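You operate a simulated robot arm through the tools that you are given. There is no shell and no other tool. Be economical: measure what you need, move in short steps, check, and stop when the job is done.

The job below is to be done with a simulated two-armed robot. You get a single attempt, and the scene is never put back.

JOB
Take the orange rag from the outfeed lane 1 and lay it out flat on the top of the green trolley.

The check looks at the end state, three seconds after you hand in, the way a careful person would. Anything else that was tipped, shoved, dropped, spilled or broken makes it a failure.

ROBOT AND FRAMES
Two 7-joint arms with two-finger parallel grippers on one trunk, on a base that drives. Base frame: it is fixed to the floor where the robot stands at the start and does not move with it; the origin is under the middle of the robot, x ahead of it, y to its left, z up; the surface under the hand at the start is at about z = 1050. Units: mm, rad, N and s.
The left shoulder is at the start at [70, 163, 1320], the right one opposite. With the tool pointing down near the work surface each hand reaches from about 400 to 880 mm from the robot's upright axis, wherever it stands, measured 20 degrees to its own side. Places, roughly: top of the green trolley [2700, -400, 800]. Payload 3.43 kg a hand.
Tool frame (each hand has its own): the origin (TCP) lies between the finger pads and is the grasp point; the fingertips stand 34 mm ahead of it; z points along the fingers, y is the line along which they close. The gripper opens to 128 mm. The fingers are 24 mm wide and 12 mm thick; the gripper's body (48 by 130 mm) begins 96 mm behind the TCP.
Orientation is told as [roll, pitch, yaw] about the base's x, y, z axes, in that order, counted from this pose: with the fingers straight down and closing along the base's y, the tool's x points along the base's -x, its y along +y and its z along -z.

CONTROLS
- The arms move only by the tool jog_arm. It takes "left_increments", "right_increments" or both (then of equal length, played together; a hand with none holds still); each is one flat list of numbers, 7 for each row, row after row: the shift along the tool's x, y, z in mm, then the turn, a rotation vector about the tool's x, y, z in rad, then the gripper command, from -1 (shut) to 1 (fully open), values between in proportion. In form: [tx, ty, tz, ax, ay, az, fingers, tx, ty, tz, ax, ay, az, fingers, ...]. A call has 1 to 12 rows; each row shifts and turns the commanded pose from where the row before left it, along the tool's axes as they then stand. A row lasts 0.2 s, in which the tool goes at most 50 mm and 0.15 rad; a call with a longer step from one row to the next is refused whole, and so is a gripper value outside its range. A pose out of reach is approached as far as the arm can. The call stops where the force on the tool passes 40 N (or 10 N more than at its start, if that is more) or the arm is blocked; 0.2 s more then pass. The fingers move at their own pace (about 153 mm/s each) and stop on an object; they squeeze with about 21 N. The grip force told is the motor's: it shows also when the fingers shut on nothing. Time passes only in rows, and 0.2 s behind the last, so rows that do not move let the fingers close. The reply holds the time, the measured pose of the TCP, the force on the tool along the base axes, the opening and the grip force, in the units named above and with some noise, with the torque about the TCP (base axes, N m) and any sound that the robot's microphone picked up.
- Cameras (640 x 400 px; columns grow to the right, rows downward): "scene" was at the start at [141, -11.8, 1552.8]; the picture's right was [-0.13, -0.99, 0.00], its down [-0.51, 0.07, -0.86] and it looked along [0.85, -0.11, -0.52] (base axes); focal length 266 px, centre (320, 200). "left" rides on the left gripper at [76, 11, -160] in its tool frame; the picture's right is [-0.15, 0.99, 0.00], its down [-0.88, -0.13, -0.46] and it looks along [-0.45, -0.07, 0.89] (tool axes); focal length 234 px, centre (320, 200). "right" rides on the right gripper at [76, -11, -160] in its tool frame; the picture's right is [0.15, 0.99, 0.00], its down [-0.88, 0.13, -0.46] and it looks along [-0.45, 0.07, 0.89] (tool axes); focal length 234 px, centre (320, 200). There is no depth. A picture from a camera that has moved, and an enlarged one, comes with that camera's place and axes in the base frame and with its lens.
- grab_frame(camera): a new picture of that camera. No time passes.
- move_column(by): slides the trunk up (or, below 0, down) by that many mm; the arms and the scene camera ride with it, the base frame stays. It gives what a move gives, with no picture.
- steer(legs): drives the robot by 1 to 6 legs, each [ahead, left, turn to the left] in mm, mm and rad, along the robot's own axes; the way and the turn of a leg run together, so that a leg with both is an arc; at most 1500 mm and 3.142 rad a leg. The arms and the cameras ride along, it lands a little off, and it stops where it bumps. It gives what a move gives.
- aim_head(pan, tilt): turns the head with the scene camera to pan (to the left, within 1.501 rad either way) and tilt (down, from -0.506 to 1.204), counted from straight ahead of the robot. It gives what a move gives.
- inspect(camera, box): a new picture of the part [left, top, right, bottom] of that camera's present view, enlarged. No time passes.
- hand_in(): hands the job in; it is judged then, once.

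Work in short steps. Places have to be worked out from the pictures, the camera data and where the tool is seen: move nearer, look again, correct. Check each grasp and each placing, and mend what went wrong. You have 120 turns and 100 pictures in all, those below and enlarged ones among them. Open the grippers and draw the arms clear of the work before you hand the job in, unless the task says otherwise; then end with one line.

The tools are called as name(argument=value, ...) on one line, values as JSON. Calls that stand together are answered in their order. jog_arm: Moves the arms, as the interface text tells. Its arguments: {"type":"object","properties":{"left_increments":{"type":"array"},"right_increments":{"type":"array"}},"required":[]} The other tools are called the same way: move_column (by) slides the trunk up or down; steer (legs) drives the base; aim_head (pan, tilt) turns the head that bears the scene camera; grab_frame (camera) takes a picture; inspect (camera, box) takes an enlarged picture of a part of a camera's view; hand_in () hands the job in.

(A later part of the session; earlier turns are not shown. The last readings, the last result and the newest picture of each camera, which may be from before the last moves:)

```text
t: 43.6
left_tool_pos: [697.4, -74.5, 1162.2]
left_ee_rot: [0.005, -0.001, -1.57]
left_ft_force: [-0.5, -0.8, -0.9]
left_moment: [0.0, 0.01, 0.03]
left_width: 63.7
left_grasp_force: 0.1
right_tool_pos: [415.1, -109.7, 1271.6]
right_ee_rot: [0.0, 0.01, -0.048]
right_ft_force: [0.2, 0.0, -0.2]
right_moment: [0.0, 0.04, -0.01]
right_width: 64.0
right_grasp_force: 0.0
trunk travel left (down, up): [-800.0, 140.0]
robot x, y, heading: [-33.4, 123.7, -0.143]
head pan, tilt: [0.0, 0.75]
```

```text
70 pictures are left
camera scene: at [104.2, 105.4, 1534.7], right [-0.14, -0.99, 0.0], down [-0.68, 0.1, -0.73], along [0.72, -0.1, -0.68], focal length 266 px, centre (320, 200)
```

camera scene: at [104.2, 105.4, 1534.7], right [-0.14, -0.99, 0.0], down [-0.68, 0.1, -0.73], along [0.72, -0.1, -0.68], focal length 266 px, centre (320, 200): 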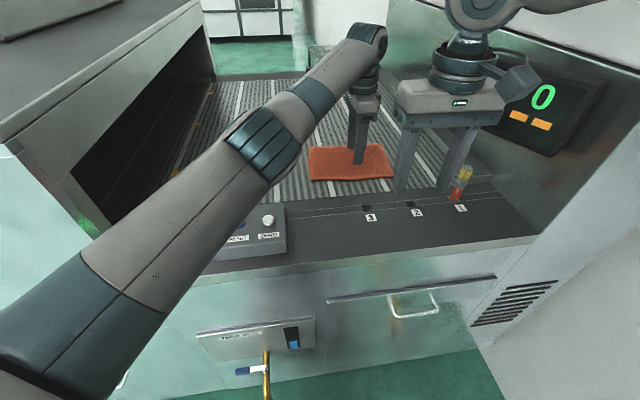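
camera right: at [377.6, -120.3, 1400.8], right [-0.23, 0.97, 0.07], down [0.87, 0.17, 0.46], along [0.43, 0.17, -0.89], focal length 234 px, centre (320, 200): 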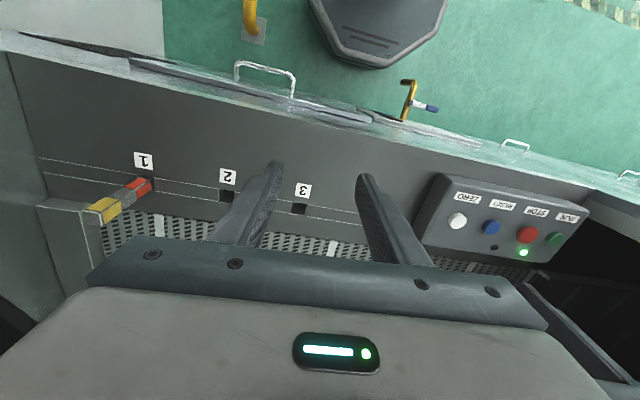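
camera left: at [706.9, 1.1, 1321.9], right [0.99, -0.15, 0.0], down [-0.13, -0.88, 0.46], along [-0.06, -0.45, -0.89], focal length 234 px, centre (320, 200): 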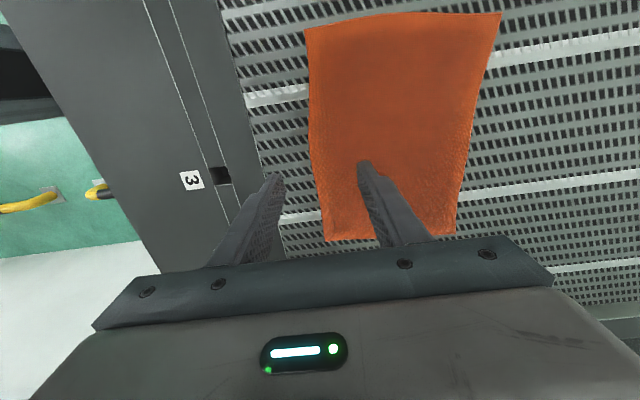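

The left fingers straddle the near edge properly (edge ≈ x 694, TCP x 697). I descend until the tips are nearly at the belt, then check.

jog_arm(left_increments=[0, 0, 40, 0, 0, 0, 0, 0, 0, 25, 0, 0, 0, 0, 0, 0, 5, 0, 0, 0, 0])

grab_frame(camera="left")

```text
t: 44.4
left_tool_pos: [695.5, -74.2, 1092.3]
left_ee_rot: [0.005, -0.002, -1.571]
left_ft_force: [0.2, 1.1, 0.8]
left_moment: [0.02, 0.0, 0.01]
left_width: 63.9
left_grasp_force: 0.0
right_tool_pos: [414.8, -109.9, 1272.4]
right_ee_rot: [0.001, 0.007, -0.043]
right_ft_force: [0.5, -0.3, 0.5]
right_moment: [-0.01, -0.01, -0.03]
right_width: 64.0
right_grasp_force: 0.0
trunk travel left (down, up): [-800.0, 140.0]
robot x, y, heading: [-30.2, 121.7, -0.146]
head pan, tilt: [0.0, 0.75]
```

```text
69 pictures are left
camera left: at [705.1, 0.9, 1252.9], right [0.99, -0.15, 0.01], down [-0.13, -0.88, 0.46], along [-0.06, -0.45, -0.89], focal length 234 px, centre (320, 200)
```

left: 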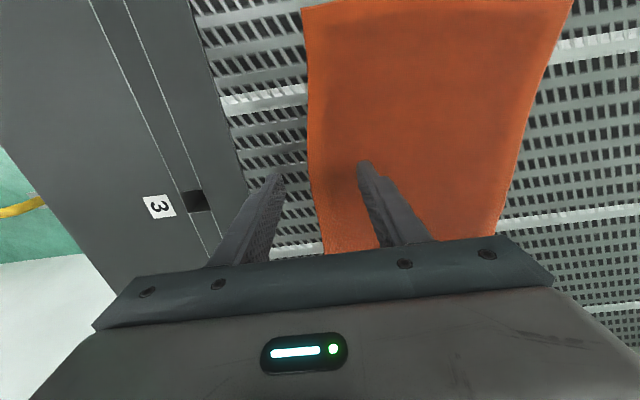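

No contact yet (tips ≈ 1058). I go on by a few mm.

jog_arm(left_increments=[0, 0, 4, 0, 0, 0, 0, 0, 0, 3, 0, 0, 0, 0])

```text
t: 45.0
left_tool_pos: [693.9, -74.8, 1087.7]
left_ee_rot: [0.006, -0.003, -1.571]
left_ft_force: [0.7, 0.3, 4.7]
left_moment: [-0.03, -0.17, -0.03]
left_width: 64.6
left_grasp_force: 0.4
right_tool_pos: [414.8, -110.2, 1271.3]
right_ee_rot: [0.003, 0.006, -0.044]
right_ft_force: [0.0, 1.0, 0.7]
right_moment: [0.0, 0.0, -0.01]
right_width: 64.1
right_grasp_force: 0.1
trunk travel left (down, up): [-800.0, 140.0]
robot x, y, heading: [-29.4, 124.0, -0.147]
head pan, tilt: [0.0, 0.75]
```

Light contact (4.7 N). I close the fingers to gather the edge.

jog_arm(left_increments=[0, 0, 1, 0, 0, 0, -0.3, 0, 0, 0, 0, 0, 0, -1, 0, 0, 0, 0, 0, 0, -1, 0, 0, 0, 0, 0, 0, -1])

grab_frame(camera="left")

```text
t: 46.0
left_tool_pos: [695.8, -74.9, 1087.4]
left_ee_rot: [0.007, -0.001, -1.571]
left_ft_force: [2.2, 0.1, 12.4]
left_moment: [-0.02, -0.17, 0.01]
left_width: 5.0
left_grasp_force: 20.9
right_tool_pos: [413.8, -109.5, 1271.8]
right_ee_rot: [0.002, 0.007, -0.044]
right_ft_force: [-0.2, -0.4, 0.6]
right_moment: [-0.01, 0.0, 0.03]
right_width: 64.1
right_grasp_force: 0.1
trunk travel left (down, up): [-800.0, 140.0]
robot x, y, heading: [-31.6, 124.0, -0.145]
head pan, tilt: [0.0, 0.75]
```

```text
68 pictures are left
camera left: at [705.2, 2.1, 1246.7], right [0.99, -0.15, 0.01], down [-0.13, -0.88, 0.46], along [-0.06, -0.45, -0.89], focal length 234 px, centre (320, 200)
```

left: 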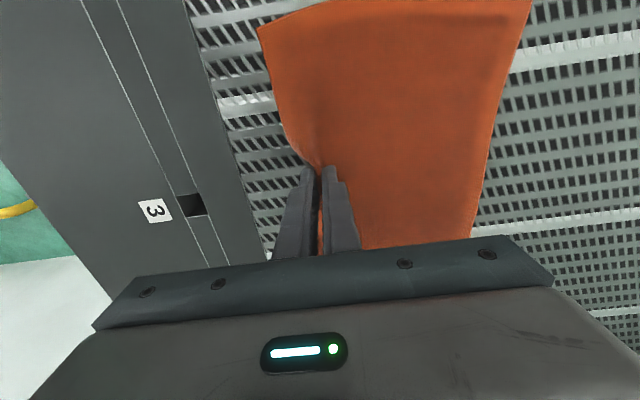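

Gripped (5 mm, two layers). I lift slightly and draw the rag about 115 mm toward the robot.

jog_arm(left_increments=[0, 0, -8, 0, 0, 0, -1, 0, -23, 0, 0, 0, 0, -1, 0, -23, 0, 0, 0, 0, -1, 0, -23, 0, 0, 0, 0, -1, 0, -23, 0, 0, 0, 0, -1, 0, -23, 0, 0, 0, 0, -1, 0, 0, 0, 0, 0, 0, -1])

grab_frame(camera="left")

grab_frame(camera="scene")

```text
t: 47.6
left_tool_pos: [581.2, -74.1, 1090.8]
left_ee_rot: [0.005, 0.0, -1.571]
left_ft_force: [0.6, 0.2, 0.6]
left_moment: [-0.03, -0.03, -0.02]
left_width: 5.0
left_grasp_force: 20.5
right_tool_pos: [416.2, -109.7, 1271.1]
right_ee_rot: [0.0, 0.009, -0.044]
right_ft_force: [0.0, 0.0, -0.3]
right_moment: [-0.03, 0.05, 0.01]
right_width: 64.1
right_grasp_force: 0.0
trunk travel left (down, up): [-800.0, 140.0]
robot x, y, heading: [-28.3, 123.7, -0.149]
head pan, tilt: [0.0, 0.75]
```

```text
67 pictures are left
camera left: at [591.2, 1.9, 1251.4], right [0.99, -0.15, 0.0], down [-0.13, -0.88, 0.46], along [-0.06, -0.45, -0.89], focal length 234 px, centre (320, 200)
```

left: 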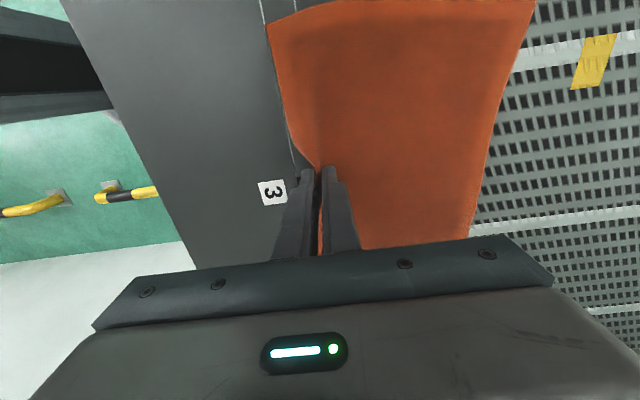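

```text
66 pictures are left
camera scene: at [104.2, 105.1, 1534.7], right [-0.14, -0.99, 0.0], down [-0.68, 0.1, -0.73], along [0.72, -0.1, -0.68], focal length 266 px, centre (320, 200)
```

scene: 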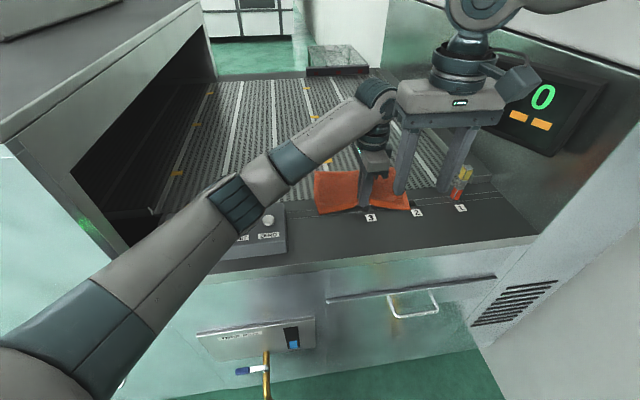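

The rag follows cleanly. I pull 45 mm more so the right hand reaches comfortably, lower, release and rise.

jog_arm(left_increments=[0, -23, 0, 0, 0, 0, -1, 0, -22, 0, 0, 0, 0, -1, 0, 0, 2, 0, 0, 0, -1, 0, 0, 0, 0, 0, 0, -0.4, 0, 0, 0, 0, 0, 0, -0.4, 0, 0, -25, 0, 0, 0, -0.2, 0, 0, -40, 0, 0, 0, 0, 0, 0, -40, 0, 0, 0, 0, 40, 0, 0, 0, 0, 0, 0, 40, 0, 0, 0, 0, 0, 0])

grab_frame(camera="left")

grab_frame(camera="scene")

```text
t: 49.8
left_tool_pos: [536.8, 12.5, 1197.4]
left_ee_rot: [0.005, -0.002, -1.572]
left_ft_force: [-0.4, 0.1, 0.1]
left_moment: [-0.04, -0.02, 0.02]
left_width: 63.8
left_grasp_force: 0.0
right_tool_pos: [415.2, -106.8, 1272.1]
right_ee_rot: [0.001, 0.008, -0.044]
right_ft_force: [0.3, 0.4, 1.0]
right_moment: [-0.02, -0.01, 0.03]
right_width: 64.1
right_grasp_force: 0.0
trunk travel left (down, up): [-800.0, 140.0]
robot x, y, heading: [-29.2, 122.2, -0.149]
head pan, tilt: [0.0, 0.75]
```

```text
65 pictures are left
camera left: at [545.5, 88.1, 1356.9], right [0.99, -0.15, 0.01], down [-0.13, -0.88, 0.46], along [-0.06, -0.45, -0.89], focal length 234 px, centre (320, 200)
```

left: 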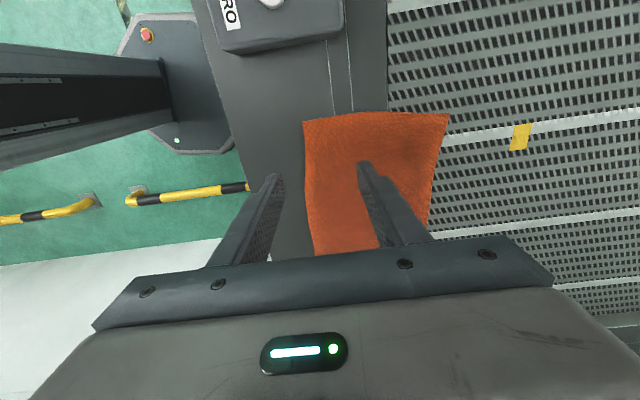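

```text
64 pictures are left
camera scene: at [104.1, 108.4, 1534.8], right [-0.14, -0.99, 0.0], down [-0.68, 0.1, -0.73], along [0.72, -0.11, -0.68], focal length 266 px, centre (320, 200)
```

scene: 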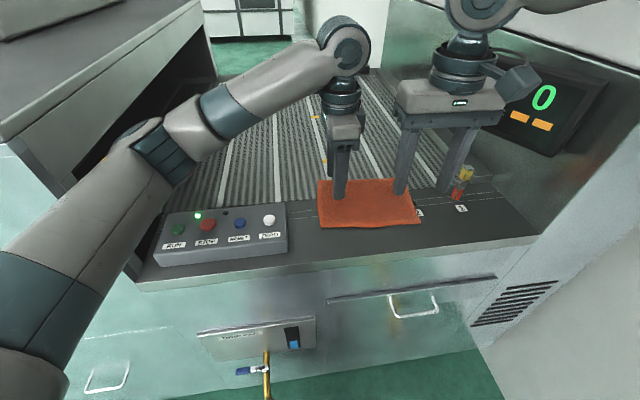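

The rag lies flat again: near corners ≈ (519, 45) and (497, −197). I bring the right hand over the right edge near its corner (closing along y) and the left over the near edge near its left corner.

jog_arm(left_increments=[0, -9, 0, 0, 0, 0, 0, 5, -8, 0, 0, 0, 0, 0, 0, 0, 30, 0, 0, 0, 0, 0, 0, 30, 0, 0, 0, 0, 0, 0, 10, 0, 0, 0, 0, 0, 0, 0, 0, 0, 0, 0], right_increments=[-29, -23, 0, 0, 0, 0, 0, -29, -23, 0, 0, 0, 0, 0, -28, -23, 0, 0, 0, 0, 0, -28, -22, 40, 0, 0, 0, 0, 0, 0, 50, 0, 0, 0, 0, 0, 0, 50, 0, 0, 0, 0])

grab_frame(camera="left")

grab_frame(camera="right")

```text
refused: row 4 steps farther than a row can; nothing moved
```

```text
63 pictures are left
camera left: at [545.5, 88.1, 1356.9], right [0.99, -0.15, 0.01], down [-0.13, -0.88, 0.46], along [-0.06, -0.45, -0.89], focal length 234 px, centre (320, 200)
```

left: 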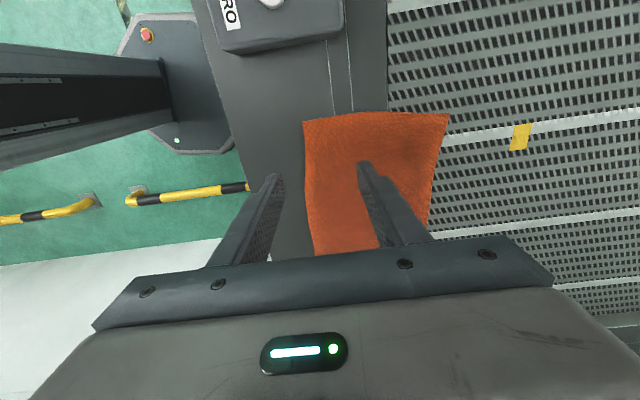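

```text
62 pictures are left
camera right: at [342.2, -115.2, 1431.3], right [-0.1, 0.99, 0.0], down [0.89, 0.09, 0.45], along [0.45, 0.05, -0.89], focal length 234 px, centre (320, 200)
```

right: 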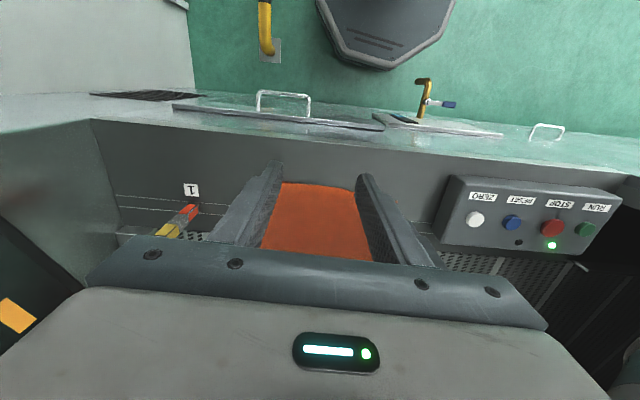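

One row was too long; I split it and repeat.

jog_arm(left_increments=[0, -9, 0, 0, 0, 0, 0, 5, -8, 0, 0, 0, 0, 0, 0, 0, 30, 0, 0, 0, 0, 0, 0, 30, 0, 0, 0, 0, 0, 0, 10, 0, 0, 0, 0, 0, 0, 0, 0, 0, 0, 0, 0, 0, 0, 0, 0, 0, 0], right_increments=[-29, -23, 0, 0, 0, 0, 0, -29, -23, 0, 0, 0, 0, 0, -28, -23, 0, 0, 0, 0, 0, -28, -22, 0, 0, 0, 0, 0, 0, 0, 47, 0, 0, 0, 0, 0, 0, 47, 0, 0, 0, 0, 0, 0, 47, 0, 0, 0, 0])

grab_frame(camera="left")

grab_frame(camera="right")

```text
t: 51.4
left_tool_pos: [520.5, 12.9, 1123.8]
left_ee_rot: [0.003, 0.001, -1.57]
left_ft_force: [-0.2, -0.2, 0.3]
left_moment: [-0.01, 0.04, 0.0]
left_width: 63.6
left_grasp_force: 0.1
right_tool_pos: [524.8, -204.4, 1126.6]
right_ee_rot: [0.002, 0.009, -0.043]
right_ft_force: [0.2, -0.3, -0.4]
right_moment: [0.0, 0.02, 0.01]
right_width: 64.1
right_grasp_force: 0.0
trunk travel left (down, up): [-800.0, 140.0]
robot x, y, heading: [-30.9, 125.5, -0.142]
head pan, tilt: [0.0, 0.75]
```

```text
61 pictures are left
camera left: at [529.9, 88.9, 1284.5], right [0.99, -0.15, 0.0], down [-0.13, -0.88, 0.45], along [-0.06, -0.45, -0.89], focal length 234 px, centre (320, 200)
```

left: 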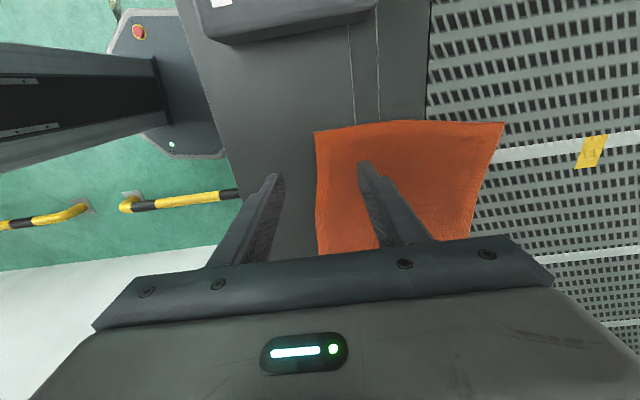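

```text
60 pictures are left
camera right: at [451.1, -213.5, 1286.4], right [-0.1, 0.99, 0.0], down [0.89, 0.09, 0.45], along [0.45, 0.05, -0.89], focal length 234 px, centre (320, 200)
```

right: 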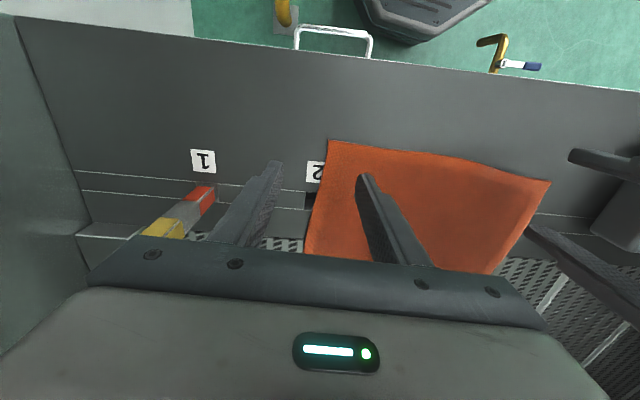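

Both hands straddle their edges well, and the peg is ~70 mm clear. I lower both hands to near contact.

jog_arm(left_increments=[0, 0, 15, 0, 0, 0, 0, 0, 0, 15, 0, 0, 0, 0, 0, 0, 4, 0, 0, 0, 0, 0, 0, 0, 0, 0, 0, 0], right_increments=[0, 0, 16, 0, 0, 0, 0, 0, 0, 16, 0, 0, 0, 0, 0, 0, 4, 0, 0, 0, 0, 0, 0, 0, 0, 0, 0, 0])

```text
t: 52.4
left_tool_pos: [520.0, 12.9, 1089.2]
left_ee_rot: [0.004, 0.001, -1.57]
left_ft_force: [-0.8, -0.4, 0.7]
left_moment: [-0.01, -0.05, 0.0]
left_width: 64.2
left_grasp_force: 0.0
right_tool_pos: [522.4, -205.3, 1093.5]
right_ee_rot: [0.001, 0.007, -0.045]
right_ft_force: [-0.4, -1.0, -0.2]
right_moment: [0.01, 0.01, 0.01]
right_width: 63.9
right_grasp_force: 0.1
trunk travel left (down, up): [-800.0, 140.0]
robot x, y, heading: [-29.6, 125.5, -0.142]
head pan, tilt: [0.0, 0.75]
```

No contact yet; a few mm more.

jog_arm(left_increments=[0, 0, 3, 0, 0, 0, 0, 0, 0, 0, 0, 0, 0, 0], right_increments=[0, 0, 4, 0, 0, 0, 0, 0, 0, 2, 0, 0, 0, 0])

```text
t: 53.0
left_tool_pos: [520.0, 12.2, 1086.6]
left_ee_rot: [0.006, -0.001, -1.57]
left_ft_force: [1.2, -0.2, 6.7]
left_moment: [-0.02, -0.29, 0.0]
left_width: 64.5
left_grasp_force: 0.9
right_tool_pos: [523.2, -205.0, 1089.2]
right_ee_rot: [0.003, 0.007, -0.044]
right_ft_force: [0.8, 0.0, 1.7]
right_moment: [0.06, -0.01, -0.02]
right_width: 64.1
right_grasp_force: 0.0
trunk travel left (down, up): [-800.0, 140.0]
robot x, y, heading: [-28.0, 123.5, -0.145]
head pan, tilt: [0.0, 0.75]
```

Left is in contact, right about to be. I lower the right 2–3 mm more and close both hands.

jog_arm(left_increments=[0, 0, 0, 0, 0, 0, 0, 0, 0, 1, 0, 0, 0, -0.4, 0, 0, 0, 0, 0, 0, -1, 0, 0, 0, 0, 0, 0, -1, 0, 0, 0, 0, 0, 0, -1], right_increments=[0, 0, 2.5, 0, 0, 0, 0, 0, 0, 0.5, 0, 0, 0, -0.4, 0, 0, 0, 0, 0, 0, -1, 0, 0, 0, 0, 0, 0, -1, 0, 0, 0, 0, 0, 0, -1])

grab_frame(camera="right")

grab_frame(camera="left")

```text
t: 54.2
left_tool_pos: [517.9, 13.0, 1087.0]
left_ee_rot: [0.006, -0.005, -1.573]
left_ft_force: [1.9, -14.0, 9.5]
left_moment: [-0.43, -0.14, -0.05]
left_width: 4.9
left_grasp_force: 20.6
right_tool_pos: [522.2, -201.5, 1086.6]
right_ee_rot: [0.0, 0.003, -0.044]
right_ft_force: [2.4, 17.1, 19.3]
right_moment: [0.77, -0.1, -0.02]
right_width: 5.3
right_grasp_force: 21.0
trunk travel left (down, up): [-800.0, 140.0]
robot x, y, heading: [-30.7, 127.4, -0.14]
head pan, tilt: [0.0, 0.75]
```

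```text
59 pictures are left
camera right: at [448.1, -210.4, 1245.2], right [-0.1, 0.99, 0.0], down [0.89, 0.09, 0.45], along [0.45, 0.05, -0.89], focal length 234 px, centre (320, 200)
```

right: 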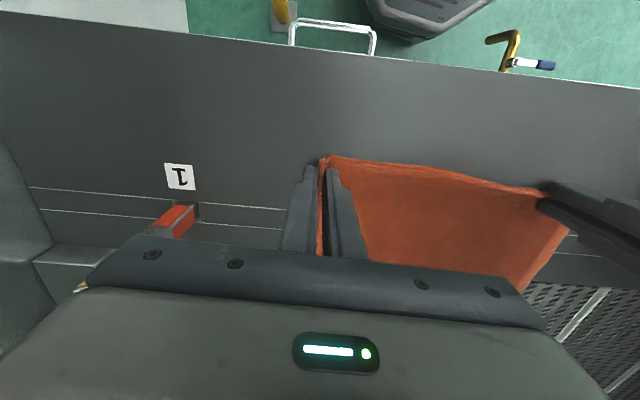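

```text
58 pictures are left
camera left: at [527.3, 89.6, 1246.7], right [0.99, -0.15, 0.01], down [-0.13, -0.88, 0.46], along [-0.06, -0.45, -0.89], focal length 234 px, centre (320, 200)
```

left: 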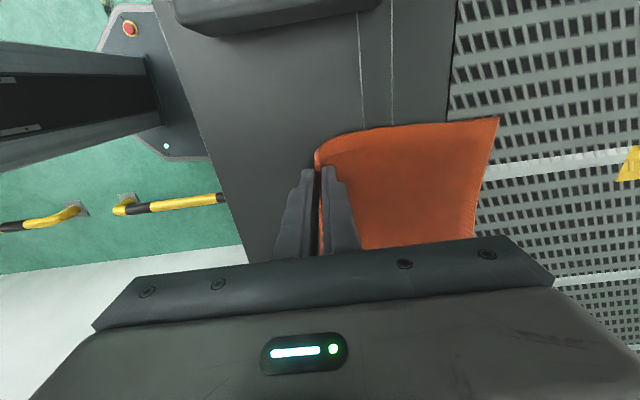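

Both grips hold (5 mm each) with some tension between. I relax the tension slightly and lift both together.

jog_arm(left_increments=[0, 0, -4, 0, 0, 0, -1, 0, 0, -10, 0, 0, 0, -1, 0, 0, -20, 0, 0, 0, -1, 0, 0, -30, 0, 0, 0, -1, 0, 0, -30, 0, 0, 0, -1, 0, 0, -30, 0, 0, 0, -1, 0, 0, -30, 0, 0, 0, -1, 0, 0, -20, 0, 0, 0, -1, 0, 0, 0, 0, 0, 0, -1], right_increments=[0, 3, -4, 0, 0, 0, -1, 0, 4, -10, 0, 0, 0, -1, 0, 0, -20, 0, 0, 0, -1, 0, 0, -30, 0, 0, 0, -1, 0, 0, -30, 0, 0, 0, -1, 0, 0, -30, 0, 0, 0, -1, 0, 0, -30, 0, 0, 0, -1, 0, 0, -20, 0, 0, 0, -1, 0, 0, 0, 0, 0, 0, -1])

grab_frame(camera="scene")

```text
t: 56.2
left_tool_pos: [517.5, 10.9, 1261.6]
left_ee_rot: [0.003, 0.0, -1.572]
left_ft_force: [-0.5, -3.9, -0.4]
left_moment: [-0.1, 0.02, 0.0]
left_width: 4.8
left_grasp_force: 20.8
right_tool_pos: [525.5, -199.9, 1260.0]
right_ee_rot: [0.001, 0.008, -0.042]
right_ft_force: [1.7, 3.6, 0.3]
right_moment: [0.14, 0.02, 0.04]
right_width: 4.2
right_grasp_force: 20.6
trunk travel left (down, up): [-800.0, 140.0]
robot x, y, heading: [-28.6, 124.4, -0.143]
head pan, tilt: [0.0, 0.75]
```

```text
57 pictures are left
camera scene: at [104.5, 105.0, 1534.6], right [-0.14, -0.99, 0.0], down [-0.68, 0.1, -0.73], along [0.72, -0.1, -0.68], focal length 266 px, centre (320, 200)
```

scene: 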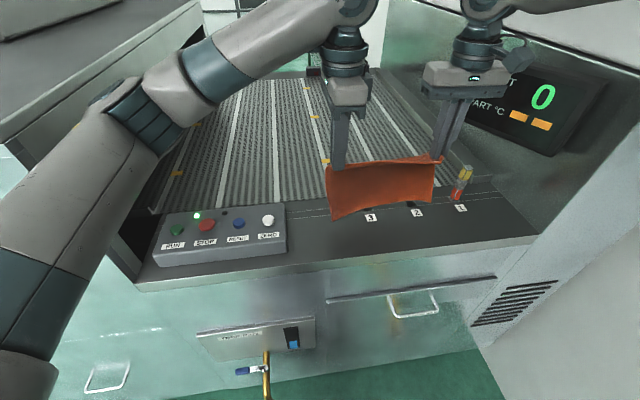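

The rag hangs spread between both hands. I raise the trunk 120 mm so the rag clears the deck, panel and lip.

move_column(by=120)

aim_head(pan=1.45, tilt=0.45)

grab_frame(camera="scene")

```text
t: 57.7
left_tool_pos: [517.6, 12.4, 1381.7]
left_ee_rot: [0.006, -0.001, -1.57]
left_ft_force: [0.1, -2.9, 0.2]
left_moment: [-0.11, 0.0, -0.03]
left_width: 4.9
left_grasp_force: 21.0
right_tool_pos: [523.7, -199.9, 1379.1]
right_ee_rot: [0.001, 0.007, -0.044]
right_ft_force: [-0.1, 3.5, 0.1]
right_moment: [0.14, -0.02, 0.02]
right_width: 4.3
right_grasp_force: 21.0
trunk travel left (down, up): [-920.0, 20.0]
robot x, y, heading: [-30.1, 123.3, -0.137]
head pan, tilt: [0.0, 0.75]
```

```text
t: 59.3
left_tool_pos: [517.4, 10.5, 1381.7]
left_ee_rot: [0.006, -0.001, -1.571]
left_ft_force: [0.1, -3.1, -0.7]
left_moment: [-0.13, -0.01, -0.01]
left_width: 4.6
left_grasp_force: 20.9
right_tool_pos: [523.7, -198.8, 1380.7]
right_ee_rot: [0.003, 0.01, -0.043]
right_ft_force: [0.5, 4.1, -0.2]
right_moment: [0.11, 0.04, -0.02]
right_width: 4.7
right_grasp_force: 21.1
trunk travel left (down, up): [-920.0, 20.0]
robot x, y, heading: [-27.4, 122.9, -0.144]
head pan, tilt: [1.45, 0.45]
```

```text
56 pictures are left
camera scene: at [45.8, 205.6, 1681.2], right [0.97, -0.26, 0.0], down [-0.11, -0.42, -0.9], along [0.23, 0.87, -0.44], focal length 266 px, centre (320, 200)
```

scene: 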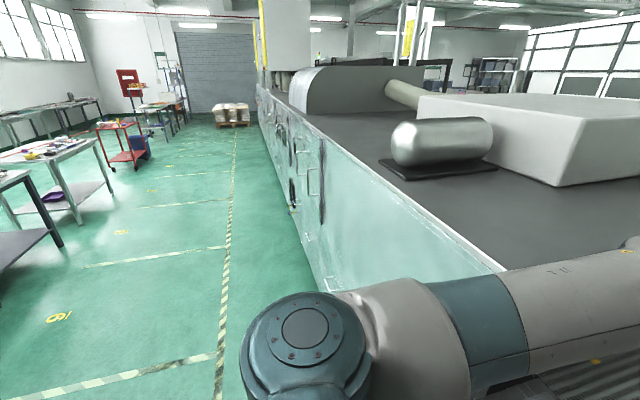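

The aisle on this side is clear to the left, running along the machine; I must go round its far end. First I back off 300 mm so the arms can swing without touching the machine.

steer(legs=[[-300, 0, 0]])

aim_head(pan=1.5, tilt=0.7)

grab_frame(camera="scene")

grab_frame(camera="left")

```text
t: 61.4
left_tool_pos: [222.6, 55.0, 1381.0]
left_ee_rot: [0.003, 0.0, -1.564]
left_ft_force: [0.6, -4.3, -0.3]
left_moment: [-0.12, 0.02, -0.06]
left_width: 4.9
left_grasp_force: 20.9
right_tool_pos: [229.9, -154.9, 1378.0]
right_ee_rot: [0.002, 0.011, -0.038]
right_ft_force: [0.3, 4.0, 0.5]
right_moment: [0.14, 0.03, -0.04]
right_width: 4.3
right_grasp_force: 20.4
trunk travel left (down, up): [-920.0, 20.0]
robot x, y, heading: [-326.9, 163.3, -0.136]
head pan, tilt: [1.45, 0.45]
```

```text
t: 62.1
left_tool_pos: [219.5, 56.8, 1381.6]
left_ee_rot: [0.005, 0.0, -1.563]
left_ft_force: [0.3, -4.3, 0.4]
left_moment: [-0.07, -0.01, -0.01]
left_width: 4.7
left_grasp_force: 21.0
right_tool_pos: [227.0, -153.1, 1379.9]
right_ee_rot: [0.002, 0.008, -0.038]
right_ft_force: [-0.3, 3.4, 0.9]
right_moment: [0.13, 0.0, 0.01]
right_width: 4.1
right_grasp_force: 20.8
trunk travel left (down, up): [-920.0, 20.0]
robot x, y, heading: [-327.5, 163.3, -0.134]
head pan, tilt: [1.499, 0.7]
```

```text
55 pictures are left
camera scene: at [-259.6, 242.2, 1659.1], right [0.98, -0.21, 0.0], down [-0.13, -0.63, -0.77], along [0.16, 0.75, -0.64], focal length 266 px, centre (320, 200)
```

scene: 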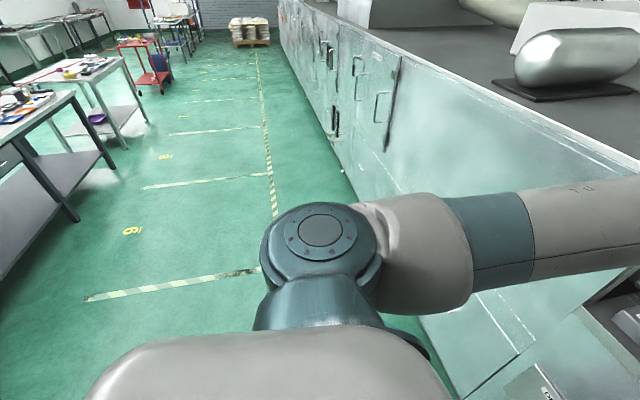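

```text
54 pictures are left
camera left: at [228.2, 133.1, 1542.0], right [0.99, -0.14, 0.01], down [-0.13, -0.88, 0.46], along [-0.06, -0.45, -0.89], focal length 234 px, centre (320, 200)
```

left: 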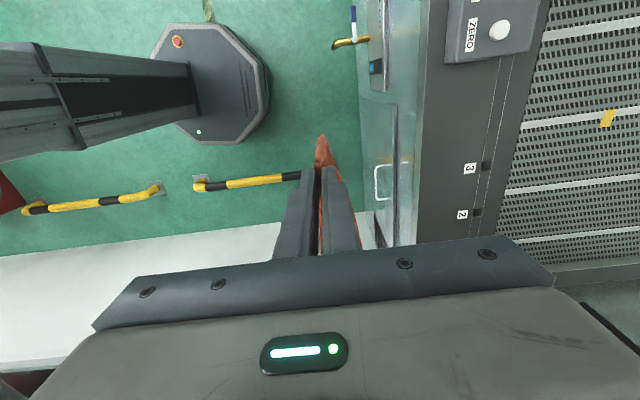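

There's ample room. I turn left to face along the aisle, then drive the first 1.5 m and check.

steer(legs=[[0, 0, 1.705], [1500, 100, 0]])

aim_head(pan=-0.15, tilt=0.3)

grab_frame(camera="scene")

```text
refused: leg 2 is longer than a leg can be; nothing moved
```

```text
t: 63.8
left_tool_pos: [218.9, 56.6, 1380.3]
left_ee_rot: [0.005, 0.0, -1.564]
left_ft_force: [-0.1, -2.4, -0.5]
left_moment: [-0.11, 0.01, -0.06]
left_width: 4.4
left_grasp_force: 21.1
right_tool_pos: [228.1, -154.3, 1378.8]
right_ee_rot: [0.003, 0.008, -0.036]
right_ft_force: [-0.3, 3.0, 0.0]
right_moment: [0.12, 0.01, -0.02]
right_width: 4.3
right_grasp_force: 20.8
trunk travel left (down, up): [-920.0, 20.0]
robot x, y, heading: [-331.7, 163.5, -0.138]
head pan, tilt: [-0.15, 0.3]
```

```text
53 pictures are left
camera scene: at [-186.9, 132.8, 1695.0], right [-0.28, -0.96, 0.0], down [-0.28, 0.08, -0.96], along [0.92, -0.27, -0.3], focal length 266 px, centre (320, 200)
```

scene: 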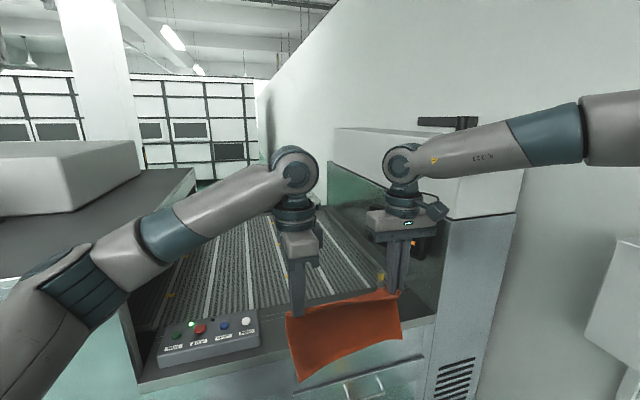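

The leg was slightly too long; rag still held well. I repeat with shorter legs.

steer(legs=[[0, 0, 1.705], [1450, 100, 0]])

grab_frame(camera="scene")

```text
t: 75.5
left_tool_pos: [-495.6, 2191.1, 1382.5]
left_ee_rot: [0.005, 0.002, 0.184]
left_ft_force: [3.0, 0.0, 0.2]
left_moment: [0.08, -0.07, -0.04]
left_width: 4.4
left_grasp_force: 21.2
right_tool_pos: [-291.4, 2238.0, 1380.0]
right_ee_rot: [0.002, 0.006, 1.713]
right_ft_force: [-2.8, -0.3, 0.2]
right_moment: [-0.05, 0.06, -0.04]
right_width: 4.4
right_grasp_force: 21.1
trunk travel left (down, up): [-920.0, 20.0]
robot x, y, heading: [-510.2, 1635.7, 1.616]
head pan, tilt: [-0.15, 0.3]
```

```text
52 pictures are left
camera scene: at [-497.4, 1776.8, 1695.2], right [0.99, -0.11, 0.0], down [-0.03, -0.29, -0.96], along [0.1, 0.95, -0.3], focal length 266 px, centre (320, 200)
```

scene: 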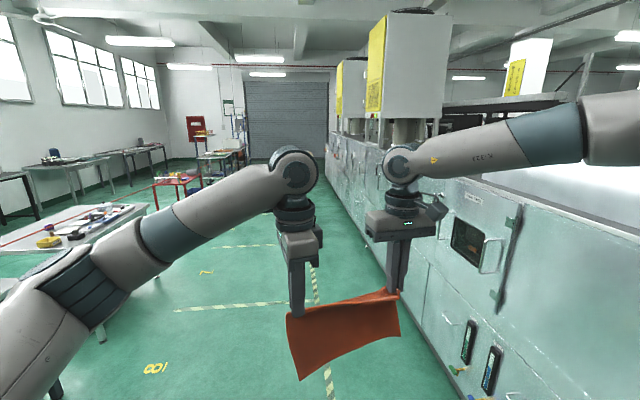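

Aisle clear. I drive on with three legs, correcting heading slightly.

steer(legs=[[1450, 0, -0.045], [1450, 0, 0], [1450, 0, 0]])

grab_frame(camera="scene")

```text
t: 96.3
left_tool_pos: [-335.8, 6556.3, 1381.0]
left_ee_rot: [0.006, 0.0, 0.119]
left_ft_force: [3.3, -1.3, -0.7]
left_moment: [0.03, -0.06, -0.01]
left_width: 4.5
left_grasp_force: 21.5
right_tool_pos: [-128.3, 6588.9, 1380.7]
right_ee_rot: [0.003, 0.007, 1.646]
right_ft_force: [-2.1, -0.5, 0.5]
right_moment: [0.0, 0.05, -0.05]
right_width: 4.3
right_grasp_force: 21.2
trunk travel left (down, up): [-920.0, 20.0]
robot x, y, heading: [-379.7, 5999.1, 1.546]
head pan, tilt: [-0.15, 0.3]
```

```text
51 pictures are left
camera scene: at [-364.0, 6142.6, 1695.2], right [0.98, -0.17, 0.0], down [-0.05, -0.29, -0.96], along [0.17, 0.94, -0.3], focal length 266 px, centre (320, 200)
```

scene: 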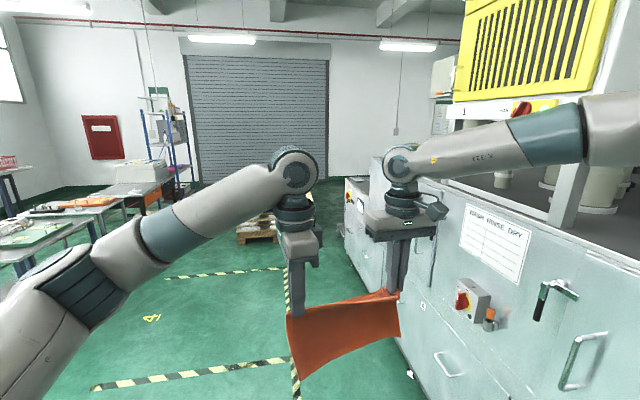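

The machine ends a few metres ahead, a pallet stands in front of the roller door. I drive 1.9 m more and look to the right.

steer(legs=[[1000, 0, 0.025], [900, 0, 0]])

grab_frame(camera="scene")

aim_head(pan=-0.8, tilt=0.3)

grab_frame(camera="scene")

```text
t: 105.9
left_tool_pos: [-358.2, 8458.0, 1382.7]
left_ee_rot: [0.005, 0.0, 0.147]
left_ft_force: [1.2, 0.5, 0.2]
left_moment: [0.05, -0.04, -0.02]
left_width: 4.6
left_grasp_force: 20.8
right_tool_pos: [-152.1, 8494.4, 1380.7]
right_ee_rot: [0.001, 0.006, 1.676]
right_ft_force: [-2.1, 0.9, 0.1]
right_moment: [-0.04, 0.11, -0.01]
right_width: 4.4
right_grasp_force: 21.3
trunk travel left (down, up): [-920.0, 20.0]
robot x, y, heading: [-393.1, 7897.9, 1.576]
head pan, tilt: [-0.15, 0.3]
```

```text
50 pictures are left
camera scene: at [-374.6, 8042.5, 1695.2], right [0.99, -0.14, 0.0], down [-0.04, -0.29, -0.96], along [0.14, 0.95, -0.3], focal length 266 px, centre (320, 200)
```

scene: 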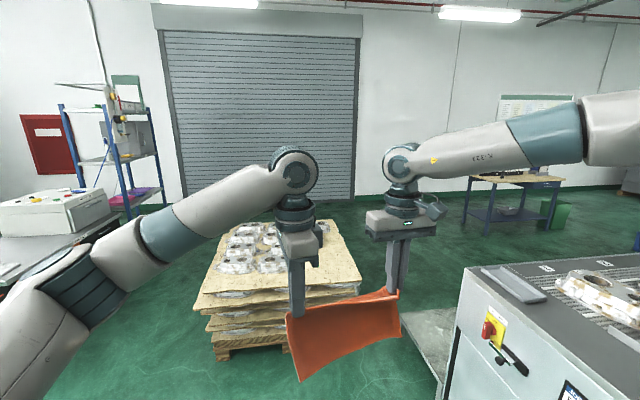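

```text
t: 106.9
left_tool_pos: [-357.1, 8458.6, 1381.9]
left_ee_rot: [0.004, 0.001, 0.147]
left_ft_force: [2.0, 0.7, 0.9]
left_moment: [0.02, -0.06, -0.01]
left_width: 4.6
left_grasp_force: 21.3
right_tool_pos: [-152.3, 8496.4, 1380.0]
right_ee_rot: [0.002, 0.01, 1.676]
right_ft_force: [-2.2, 0.3, 0.3]
right_moment: [0.01, 0.03, -0.02]
right_width: 4.2
right_grasp_force: 21.1
trunk travel left (down, up): [-920.0, 20.0]
robot x, y, heading: [-388.2, 7901.0, 1.576]
head pan, tilt: [-0.799, 0.3]
```

```text
49 pictures are left
camera scene: at [-321.6, 8017.0, 1695.1], right [0.7, -0.71, 0.0], down [-0.21, -0.21, -0.96], along [0.68, 0.67, -0.3], focal length 266 px, centre (320, 200)
```

scene: 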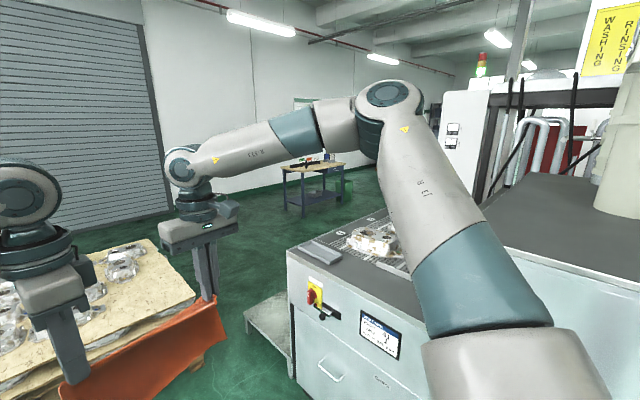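

The infeed end and pallet leave a passage whose width I need to measure. I go 500 mm further and look down toward it.

steer(legs=[[500, 0, 0]])

aim_head(pan=-0.75, tilt=0.6)

grab_frame(camera="scene")

aim_head(pan=0.0, tilt=0.6)

grab_frame(camera="scene")

```text
t: 109.8
left_tool_pos: [-350.0, 8947.6, 1383.1]
left_ee_rot: [0.007, 0.001, 0.136]
left_ft_force: [2.7, 0.4, -0.5]
left_moment: [0.06, -0.07, -0.04]
left_width: 4.7
left_grasp_force: 20.8
right_tool_pos: [-143.0, 8981.3, 1382.0]
right_ee_rot: [0.003, 0.009, 1.661]
right_ft_force: [-2.4, -0.2, -0.1]
right_moment: [0.0, 0.04, -0.05]
right_width: 4.3
right_grasp_force: 21.4
trunk travel left (down, up): [-920.0, 20.0]
robot x, y, heading: [-384.5, 8393.0, 1.566]
head pan, tilt: [-0.799, 0.3]
```

```text
t: 110.6
left_tool_pos: [-349.8, 8948.6, 1381.2]
left_ee_rot: [0.004, -0.001, 0.135]
left_ft_force: [1.5, 1.7, -0.7]
left_moment: [-0.05, -0.06, 0.0]
left_width: 4.4
left_grasp_force: 20.8
right_tool_pos: [-142.8, 8982.5, 1380.2]
right_ee_rot: [0.003, 0.009, 1.663]
right_ft_force: [-2.6, -0.4, 0.4]
right_moment: [-0.04, 0.05, -0.06]
right_width: 4.6
right_grasp_force: 21.3
trunk travel left (down, up): [-920.0, 20.0]
robot x, y, heading: [-386.5, 8392.8, 1.558]
head pan, tilt: [-0.75, 0.6]
```

```text
48 pictures are left
camera scene: at [-325.9, 8506.5, 1667.6], right [0.73, -0.69, 0.0], down [-0.39, -0.41, -0.83], along [0.57, 0.6, -0.56], focal length 266 px, centre (320, 200)
```

scene: 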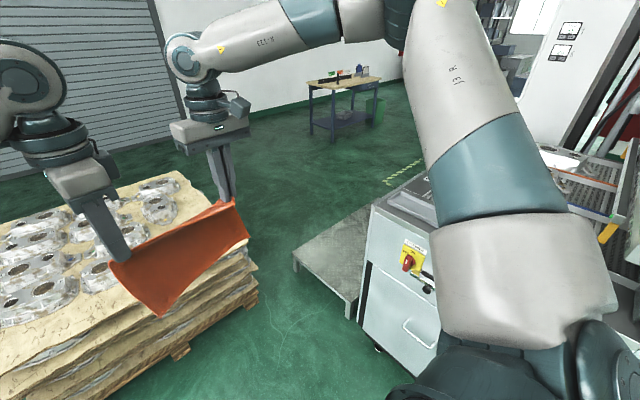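

```text
t: 111.7
left_tool_pos: [-349.6, 8947.7, 1382.1]
left_ee_rot: [0.005, 0.001, 0.134]
left_ft_force: [1.5, -0.2, -0.4]
left_moment: [0.04, -0.08, -0.04]
left_width: 4.4
left_grasp_force: 21.0
right_tool_pos: [-141.9, 8983.7, 1378.8]
right_ee_rot: [0.002, 0.011, 1.661]
right_ft_force: [-1.8, -0.6, 0.4]
right_moment: [-0.03, 0.05, -0.01]
right_width: 4.2
right_grasp_force: 21.0
trunk travel left (down, up): [-920.0, 20.0]
robot x, y, heading: [-391.5, 8387.7, 1.563]
head pan, tilt: [0.0, 0.6]
```

```text
47 pictures are left
camera scene: at [-386.0, 8529.8, 1667.6], right [1.0, -0.01, 0.0], down [-0.01, -0.56, -0.82], along [0.01, 0.82, -0.57], focal length 266 px, centre (320, 200)
```

scene: 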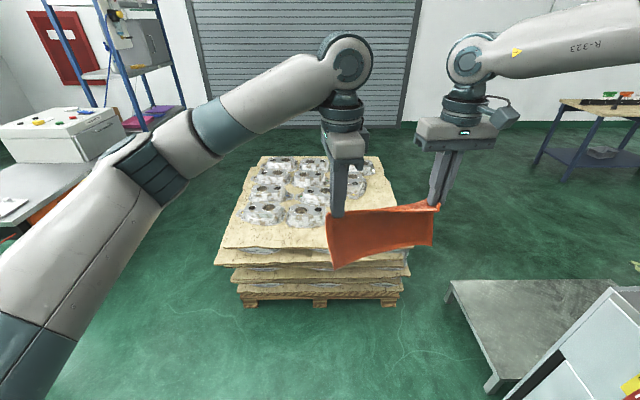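

Between pallet (x −930…190) and the low platform (x ≥ 525) only ~335 mm remain: too narrow. Left of the pallet there's ~830 mm to the desk. I look left to verify that.

aim_head(pan=0.7, tilt=0.6)

grab_frame(camera="scene")

```text
t: 112.8
left_tool_pos: [-350.5, 8948.2, 1381.1]
left_ee_rot: [0.004, -0.001, 0.133]
left_ft_force: [2.8, -0.5, -0.4]
left_moment: [0.01, -0.06, -0.03]
left_width: 4.5
left_grasp_force: 21.5
right_tool_pos: [-141.5, 8982.4, 1379.7]
right_ee_rot: [0.004, 0.009, 1.662]
right_ft_force: [-2.8, -0.2, 0.5]
right_moment: [-0.01, 0.11, 0.0]
right_width: 4.4
right_grasp_force: 20.7
trunk travel left (down, up): [-920.0, 20.0]
robot x, y, heading: [-386.7, 8392.0, 1.561]
head pan, tilt: [0.7, 0.6]
```

```text
46 pictures are left
camera scene: at [-443.1, 8509.8, 1667.6], right [0.77, 0.64, 0.0], down [0.36, -0.44, -0.82], along [-0.53, 0.64, -0.57], focal length 266 px, centre (320, 200)
```

scene: 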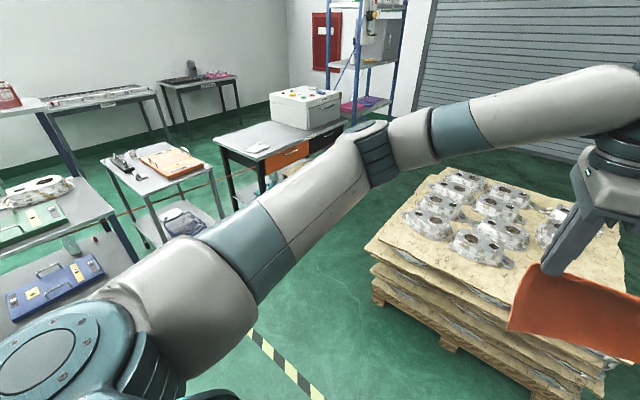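

I measured: bench ends at y ≈ 8650 (edge x ≈ −1460), desk edge x ≈ −1760…−1845, pallet left edge x ≈ −950. I go forward to y ≈ 9070, then strafe left to x ≈ −1370.

steer(legs=[[680, 0, 0], [0, 950, 0]])

aim_head(pan=0.35, tilt=0.6)

grab_frame(camera="scene")

aim_head(pan=-0.5, tilt=0.7)

grab_frame(camera="scene")

```text
t: 121.1
left_tool_pos: [-1300.1, 9633.7, 1381.6]
left_ee_rot: [0.004, 0.0, 0.162]
left_ft_force: [2.9, -0.4, 0.1]
left_moment: [0.0, -0.06, -0.08]
left_width: 4.4
left_grasp_force: 20.8
right_tool_pos: [-1092.6, 9674.1, 1380.0]
right_ee_rot: [0.003, 0.007, 1.689]
right_ft_force: [-2.1, -0.5, 0.3]
right_moment: [-0.04, 0.07, -0.03]
right_width: 4.4
right_grasp_force: 20.8
trunk travel left (down, up): [-920.0, 20.0]
robot x, y, heading: [-1323.6, 9075.4, 1.593]
head pan, tilt: [0.7, 0.6]
```

```text
t: 121.9
left_tool_pos: [-1300.9, 9633.0, 1382.3]
left_ee_rot: [0.005, -0.002, 0.159]
left_ft_force: [2.6, 0.0, 0.8]
left_moment: [0.02, -0.06, -0.03]
left_width: 4.4
left_grasp_force: 20.8
right_tool_pos: [-1095.5, 9673.4, 1379.4]
right_ee_rot: [0.003, 0.008, 1.69]
right_ft_force: [-2.9, -0.5, 0.7]
right_moment: [0.01, 0.03, -0.06]
right_width: 4.0
right_grasp_force: 21.2
trunk travel left (down, up): [-920.0, 20.0]
robot x, y, heading: [-1320.9, 9077.6, 1.593]
head pan, tilt: [0.351, 0.6]
```

```text
45 pictures are left
camera scene: at [-1355.7, 9208.7, 1667.6], right [0.93, 0.36, 0.0], down [0.21, -0.53, -0.82], along [-0.3, 0.77, -0.57], focal length 266 px, centre (320, 200)
```

scene: 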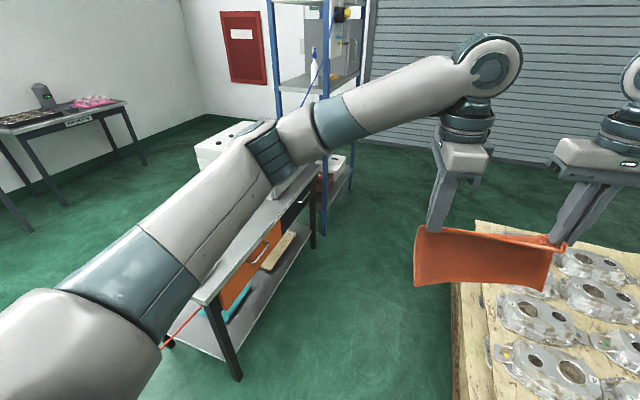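

```text
t: 123.1
left_tool_pos: [-1300.2, 9633.8, 1381.4]
left_ee_rot: [0.005, 0.001, 0.16]
left_ft_force: [0.7, 0.3, 0.4]
left_moment: [0.01, -0.08, -0.07]
left_width: 4.6
left_grasp_force: 21.0
right_tool_pos: [-1094.6, 9675.4, 1379.8]
right_ee_rot: [0.002, 0.008, 1.69]
right_ft_force: [-2.2, -0.6, -0.5]
right_moment: [-0.01, 0.06, -0.04]
right_width: 4.3
right_grasp_force: 20.5
trunk travel left (down, up): [-920.0, 20.0]
robot x, y, heading: [-1323.2, 9076.5, 1.59]
head pan, tilt: [-0.499, 0.7]
```

```text
44 pictures are left
camera scene: at [-1284.0, 9201.8, 1659.0], right [0.89, -0.46, 0.0], down [-0.3, -0.57, -0.76], along [0.35, 0.68, -0.64], focal length 266 px, centre (320, 200)
```

scene: 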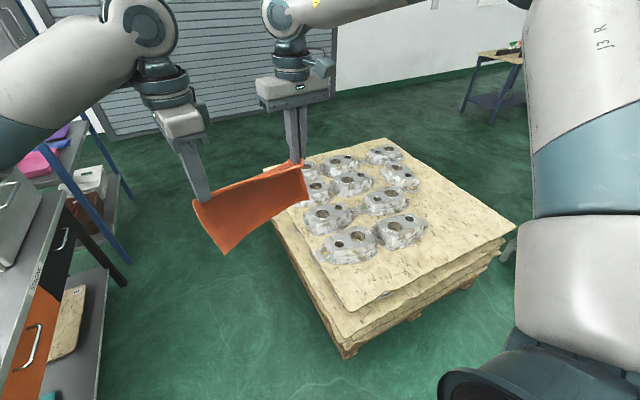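

The corridor is wider than thought (desk edge x ≈ −1970, pallet ≤ −900). I shift 100 mm left, correct the heading and go forward 1.1 m.

steer(legs=[[0, 100, -0.02], [1100, 0, 0]])

aim_head(pan=0.0, tilt=0.5)

grab_frame(camera="scene")

```text
t: 129.6
left_tool_pos: [-1434.8, 10759.8, 1382.4]
left_ee_rot: [0.006, 0.001, 0.185]
left_ft_force: [1.0, -0.1, 1.2]
left_moment: [0.01, -0.04, -0.04]
left_width: 4.6
left_grasp_force: 21.6
right_tool_pos: [-1230.2, 10805.2, 1380.3]
right_ee_rot: [0.003, 0.008, 1.709]
right_ft_force: [-2.5, -0.7, 0.2]
right_moment: [0.01, 0.03, -0.03]
right_width: 4.2
right_grasp_force: 20.5
trunk travel left (down, up): [-920.0, 20.0]
robot x, y, heading: [-1449.8, 10199.8, 1.611]
head pan, tilt: [-0.499, 0.7]
```

```text
t: 130.5
left_tool_pos: [-1434.9, 10760.4, 1382.3]
left_ee_rot: [0.007, 0.0, 0.184]
left_ft_force: [2.0, 0.1, 0.1]
left_moment: [0.02, -0.04, -0.06]
left_width: 4.4
left_grasp_force: 20.7
right_tool_pos: [-1229.5, 10806.6, 1379.9]
right_ee_rot: [0.001, 0.008, 1.709]
right_ft_force: [-1.1, 1.3, 0.7]
right_moment: [-0.02, 0.07, -0.07]
right_width: 4.3
right_grasp_force: 20.7
trunk travel left (down, up): [-920.0, 20.0]
robot x, y, heading: [-1448.8, 10203.4, 1.611]
head pan, tilt: [0.0, 0.499]
```

```text
43 pictures are left
camera scene: at [-1450.4, 10344.6, 1676.6], right [1.0, 0.04, 0.0], down [0.02, -0.48, -0.88], along [-0.04, 0.88, -0.48], focal length 266 px, centre (320, 200)
```

scene: 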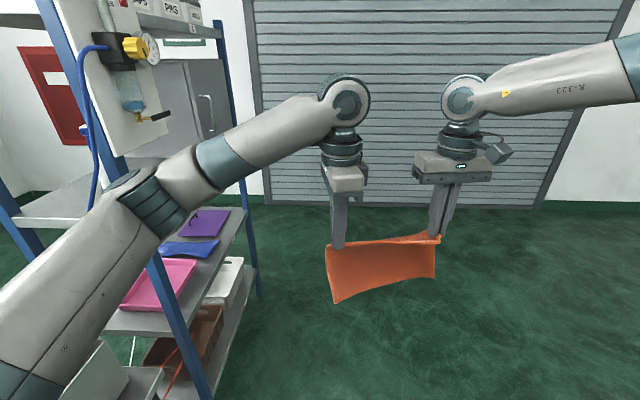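

The shelf on the left is near my left elbow, so I shift 90 mm right, then go forward to y ≈ 11250.

steer(legs=[[0, -90, -0.04], [1080, 0, 0]])

aim_head(pan=-1.1, tilt=0.5)

grab_frame(camera="scene")

```text
t: 136.7
left_tool_pos: [-1326.4, 11814.2, 1383.6]
left_ee_rot: [0.005, -0.001, 0.144]
left_ft_force: [3.3, -0.2, 0.0]
left_moment: [0.01, -0.07, -0.03]
left_width: 4.5
left_grasp_force: 21.3
right_tool_pos: [-1119.0, 11851.8, 1380.0]
right_ee_rot: [0.002, 0.006, 1.671]
right_ft_force: [-1.8, -0.4, -0.3]
right_moment: [0.0, 0.04, -0.04]
right_width: 4.3
right_grasp_force: 20.7
trunk travel left (down, up): [-920.0, 20.0]
robot x, y, heading: [-1361.4, 11260.9, 1.573]
head pan, tilt: [0.0, 0.499]
```

```text
t: 138.0
left_tool_pos: [-1326.8, 11816.1, 1381.1]
left_ee_rot: [0.005, 0.001, 0.142]
left_ft_force: [1.6, 0.7, 0.1]
left_moment: [0.04, -0.08, 0.0]
left_width: 4.6
left_grasp_force: 20.8
right_tool_pos: [-1119.5, 11853.1, 1379.5]
right_ee_rot: [0.001, 0.009, 1.673]
right_ft_force: [-2.1, -0.3, 0.6]
right_moment: [0.0, 0.02, -0.03]
right_width: 4.4
right_grasp_force: 20.9
trunk travel left (down, up): [-920.0, 20.0]
robot x, y, heading: [-1357.5, 11257.1, 1.568]
head pan, tilt: [-1.1, 0.499]
```

```text
42 pictures are left
camera scene: at [-1276.2, 11350.6, 1676.7], right [0.46, -0.89, 0.0], down [-0.43, -0.22, -0.88], along [0.78, 0.4, -0.48], focal length 266 px, centre (320, 200)
```

scene: 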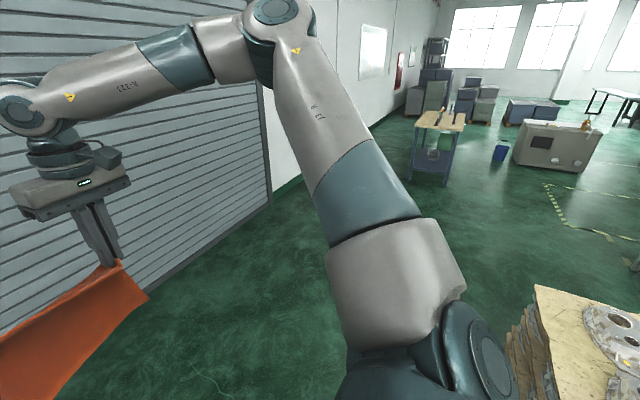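

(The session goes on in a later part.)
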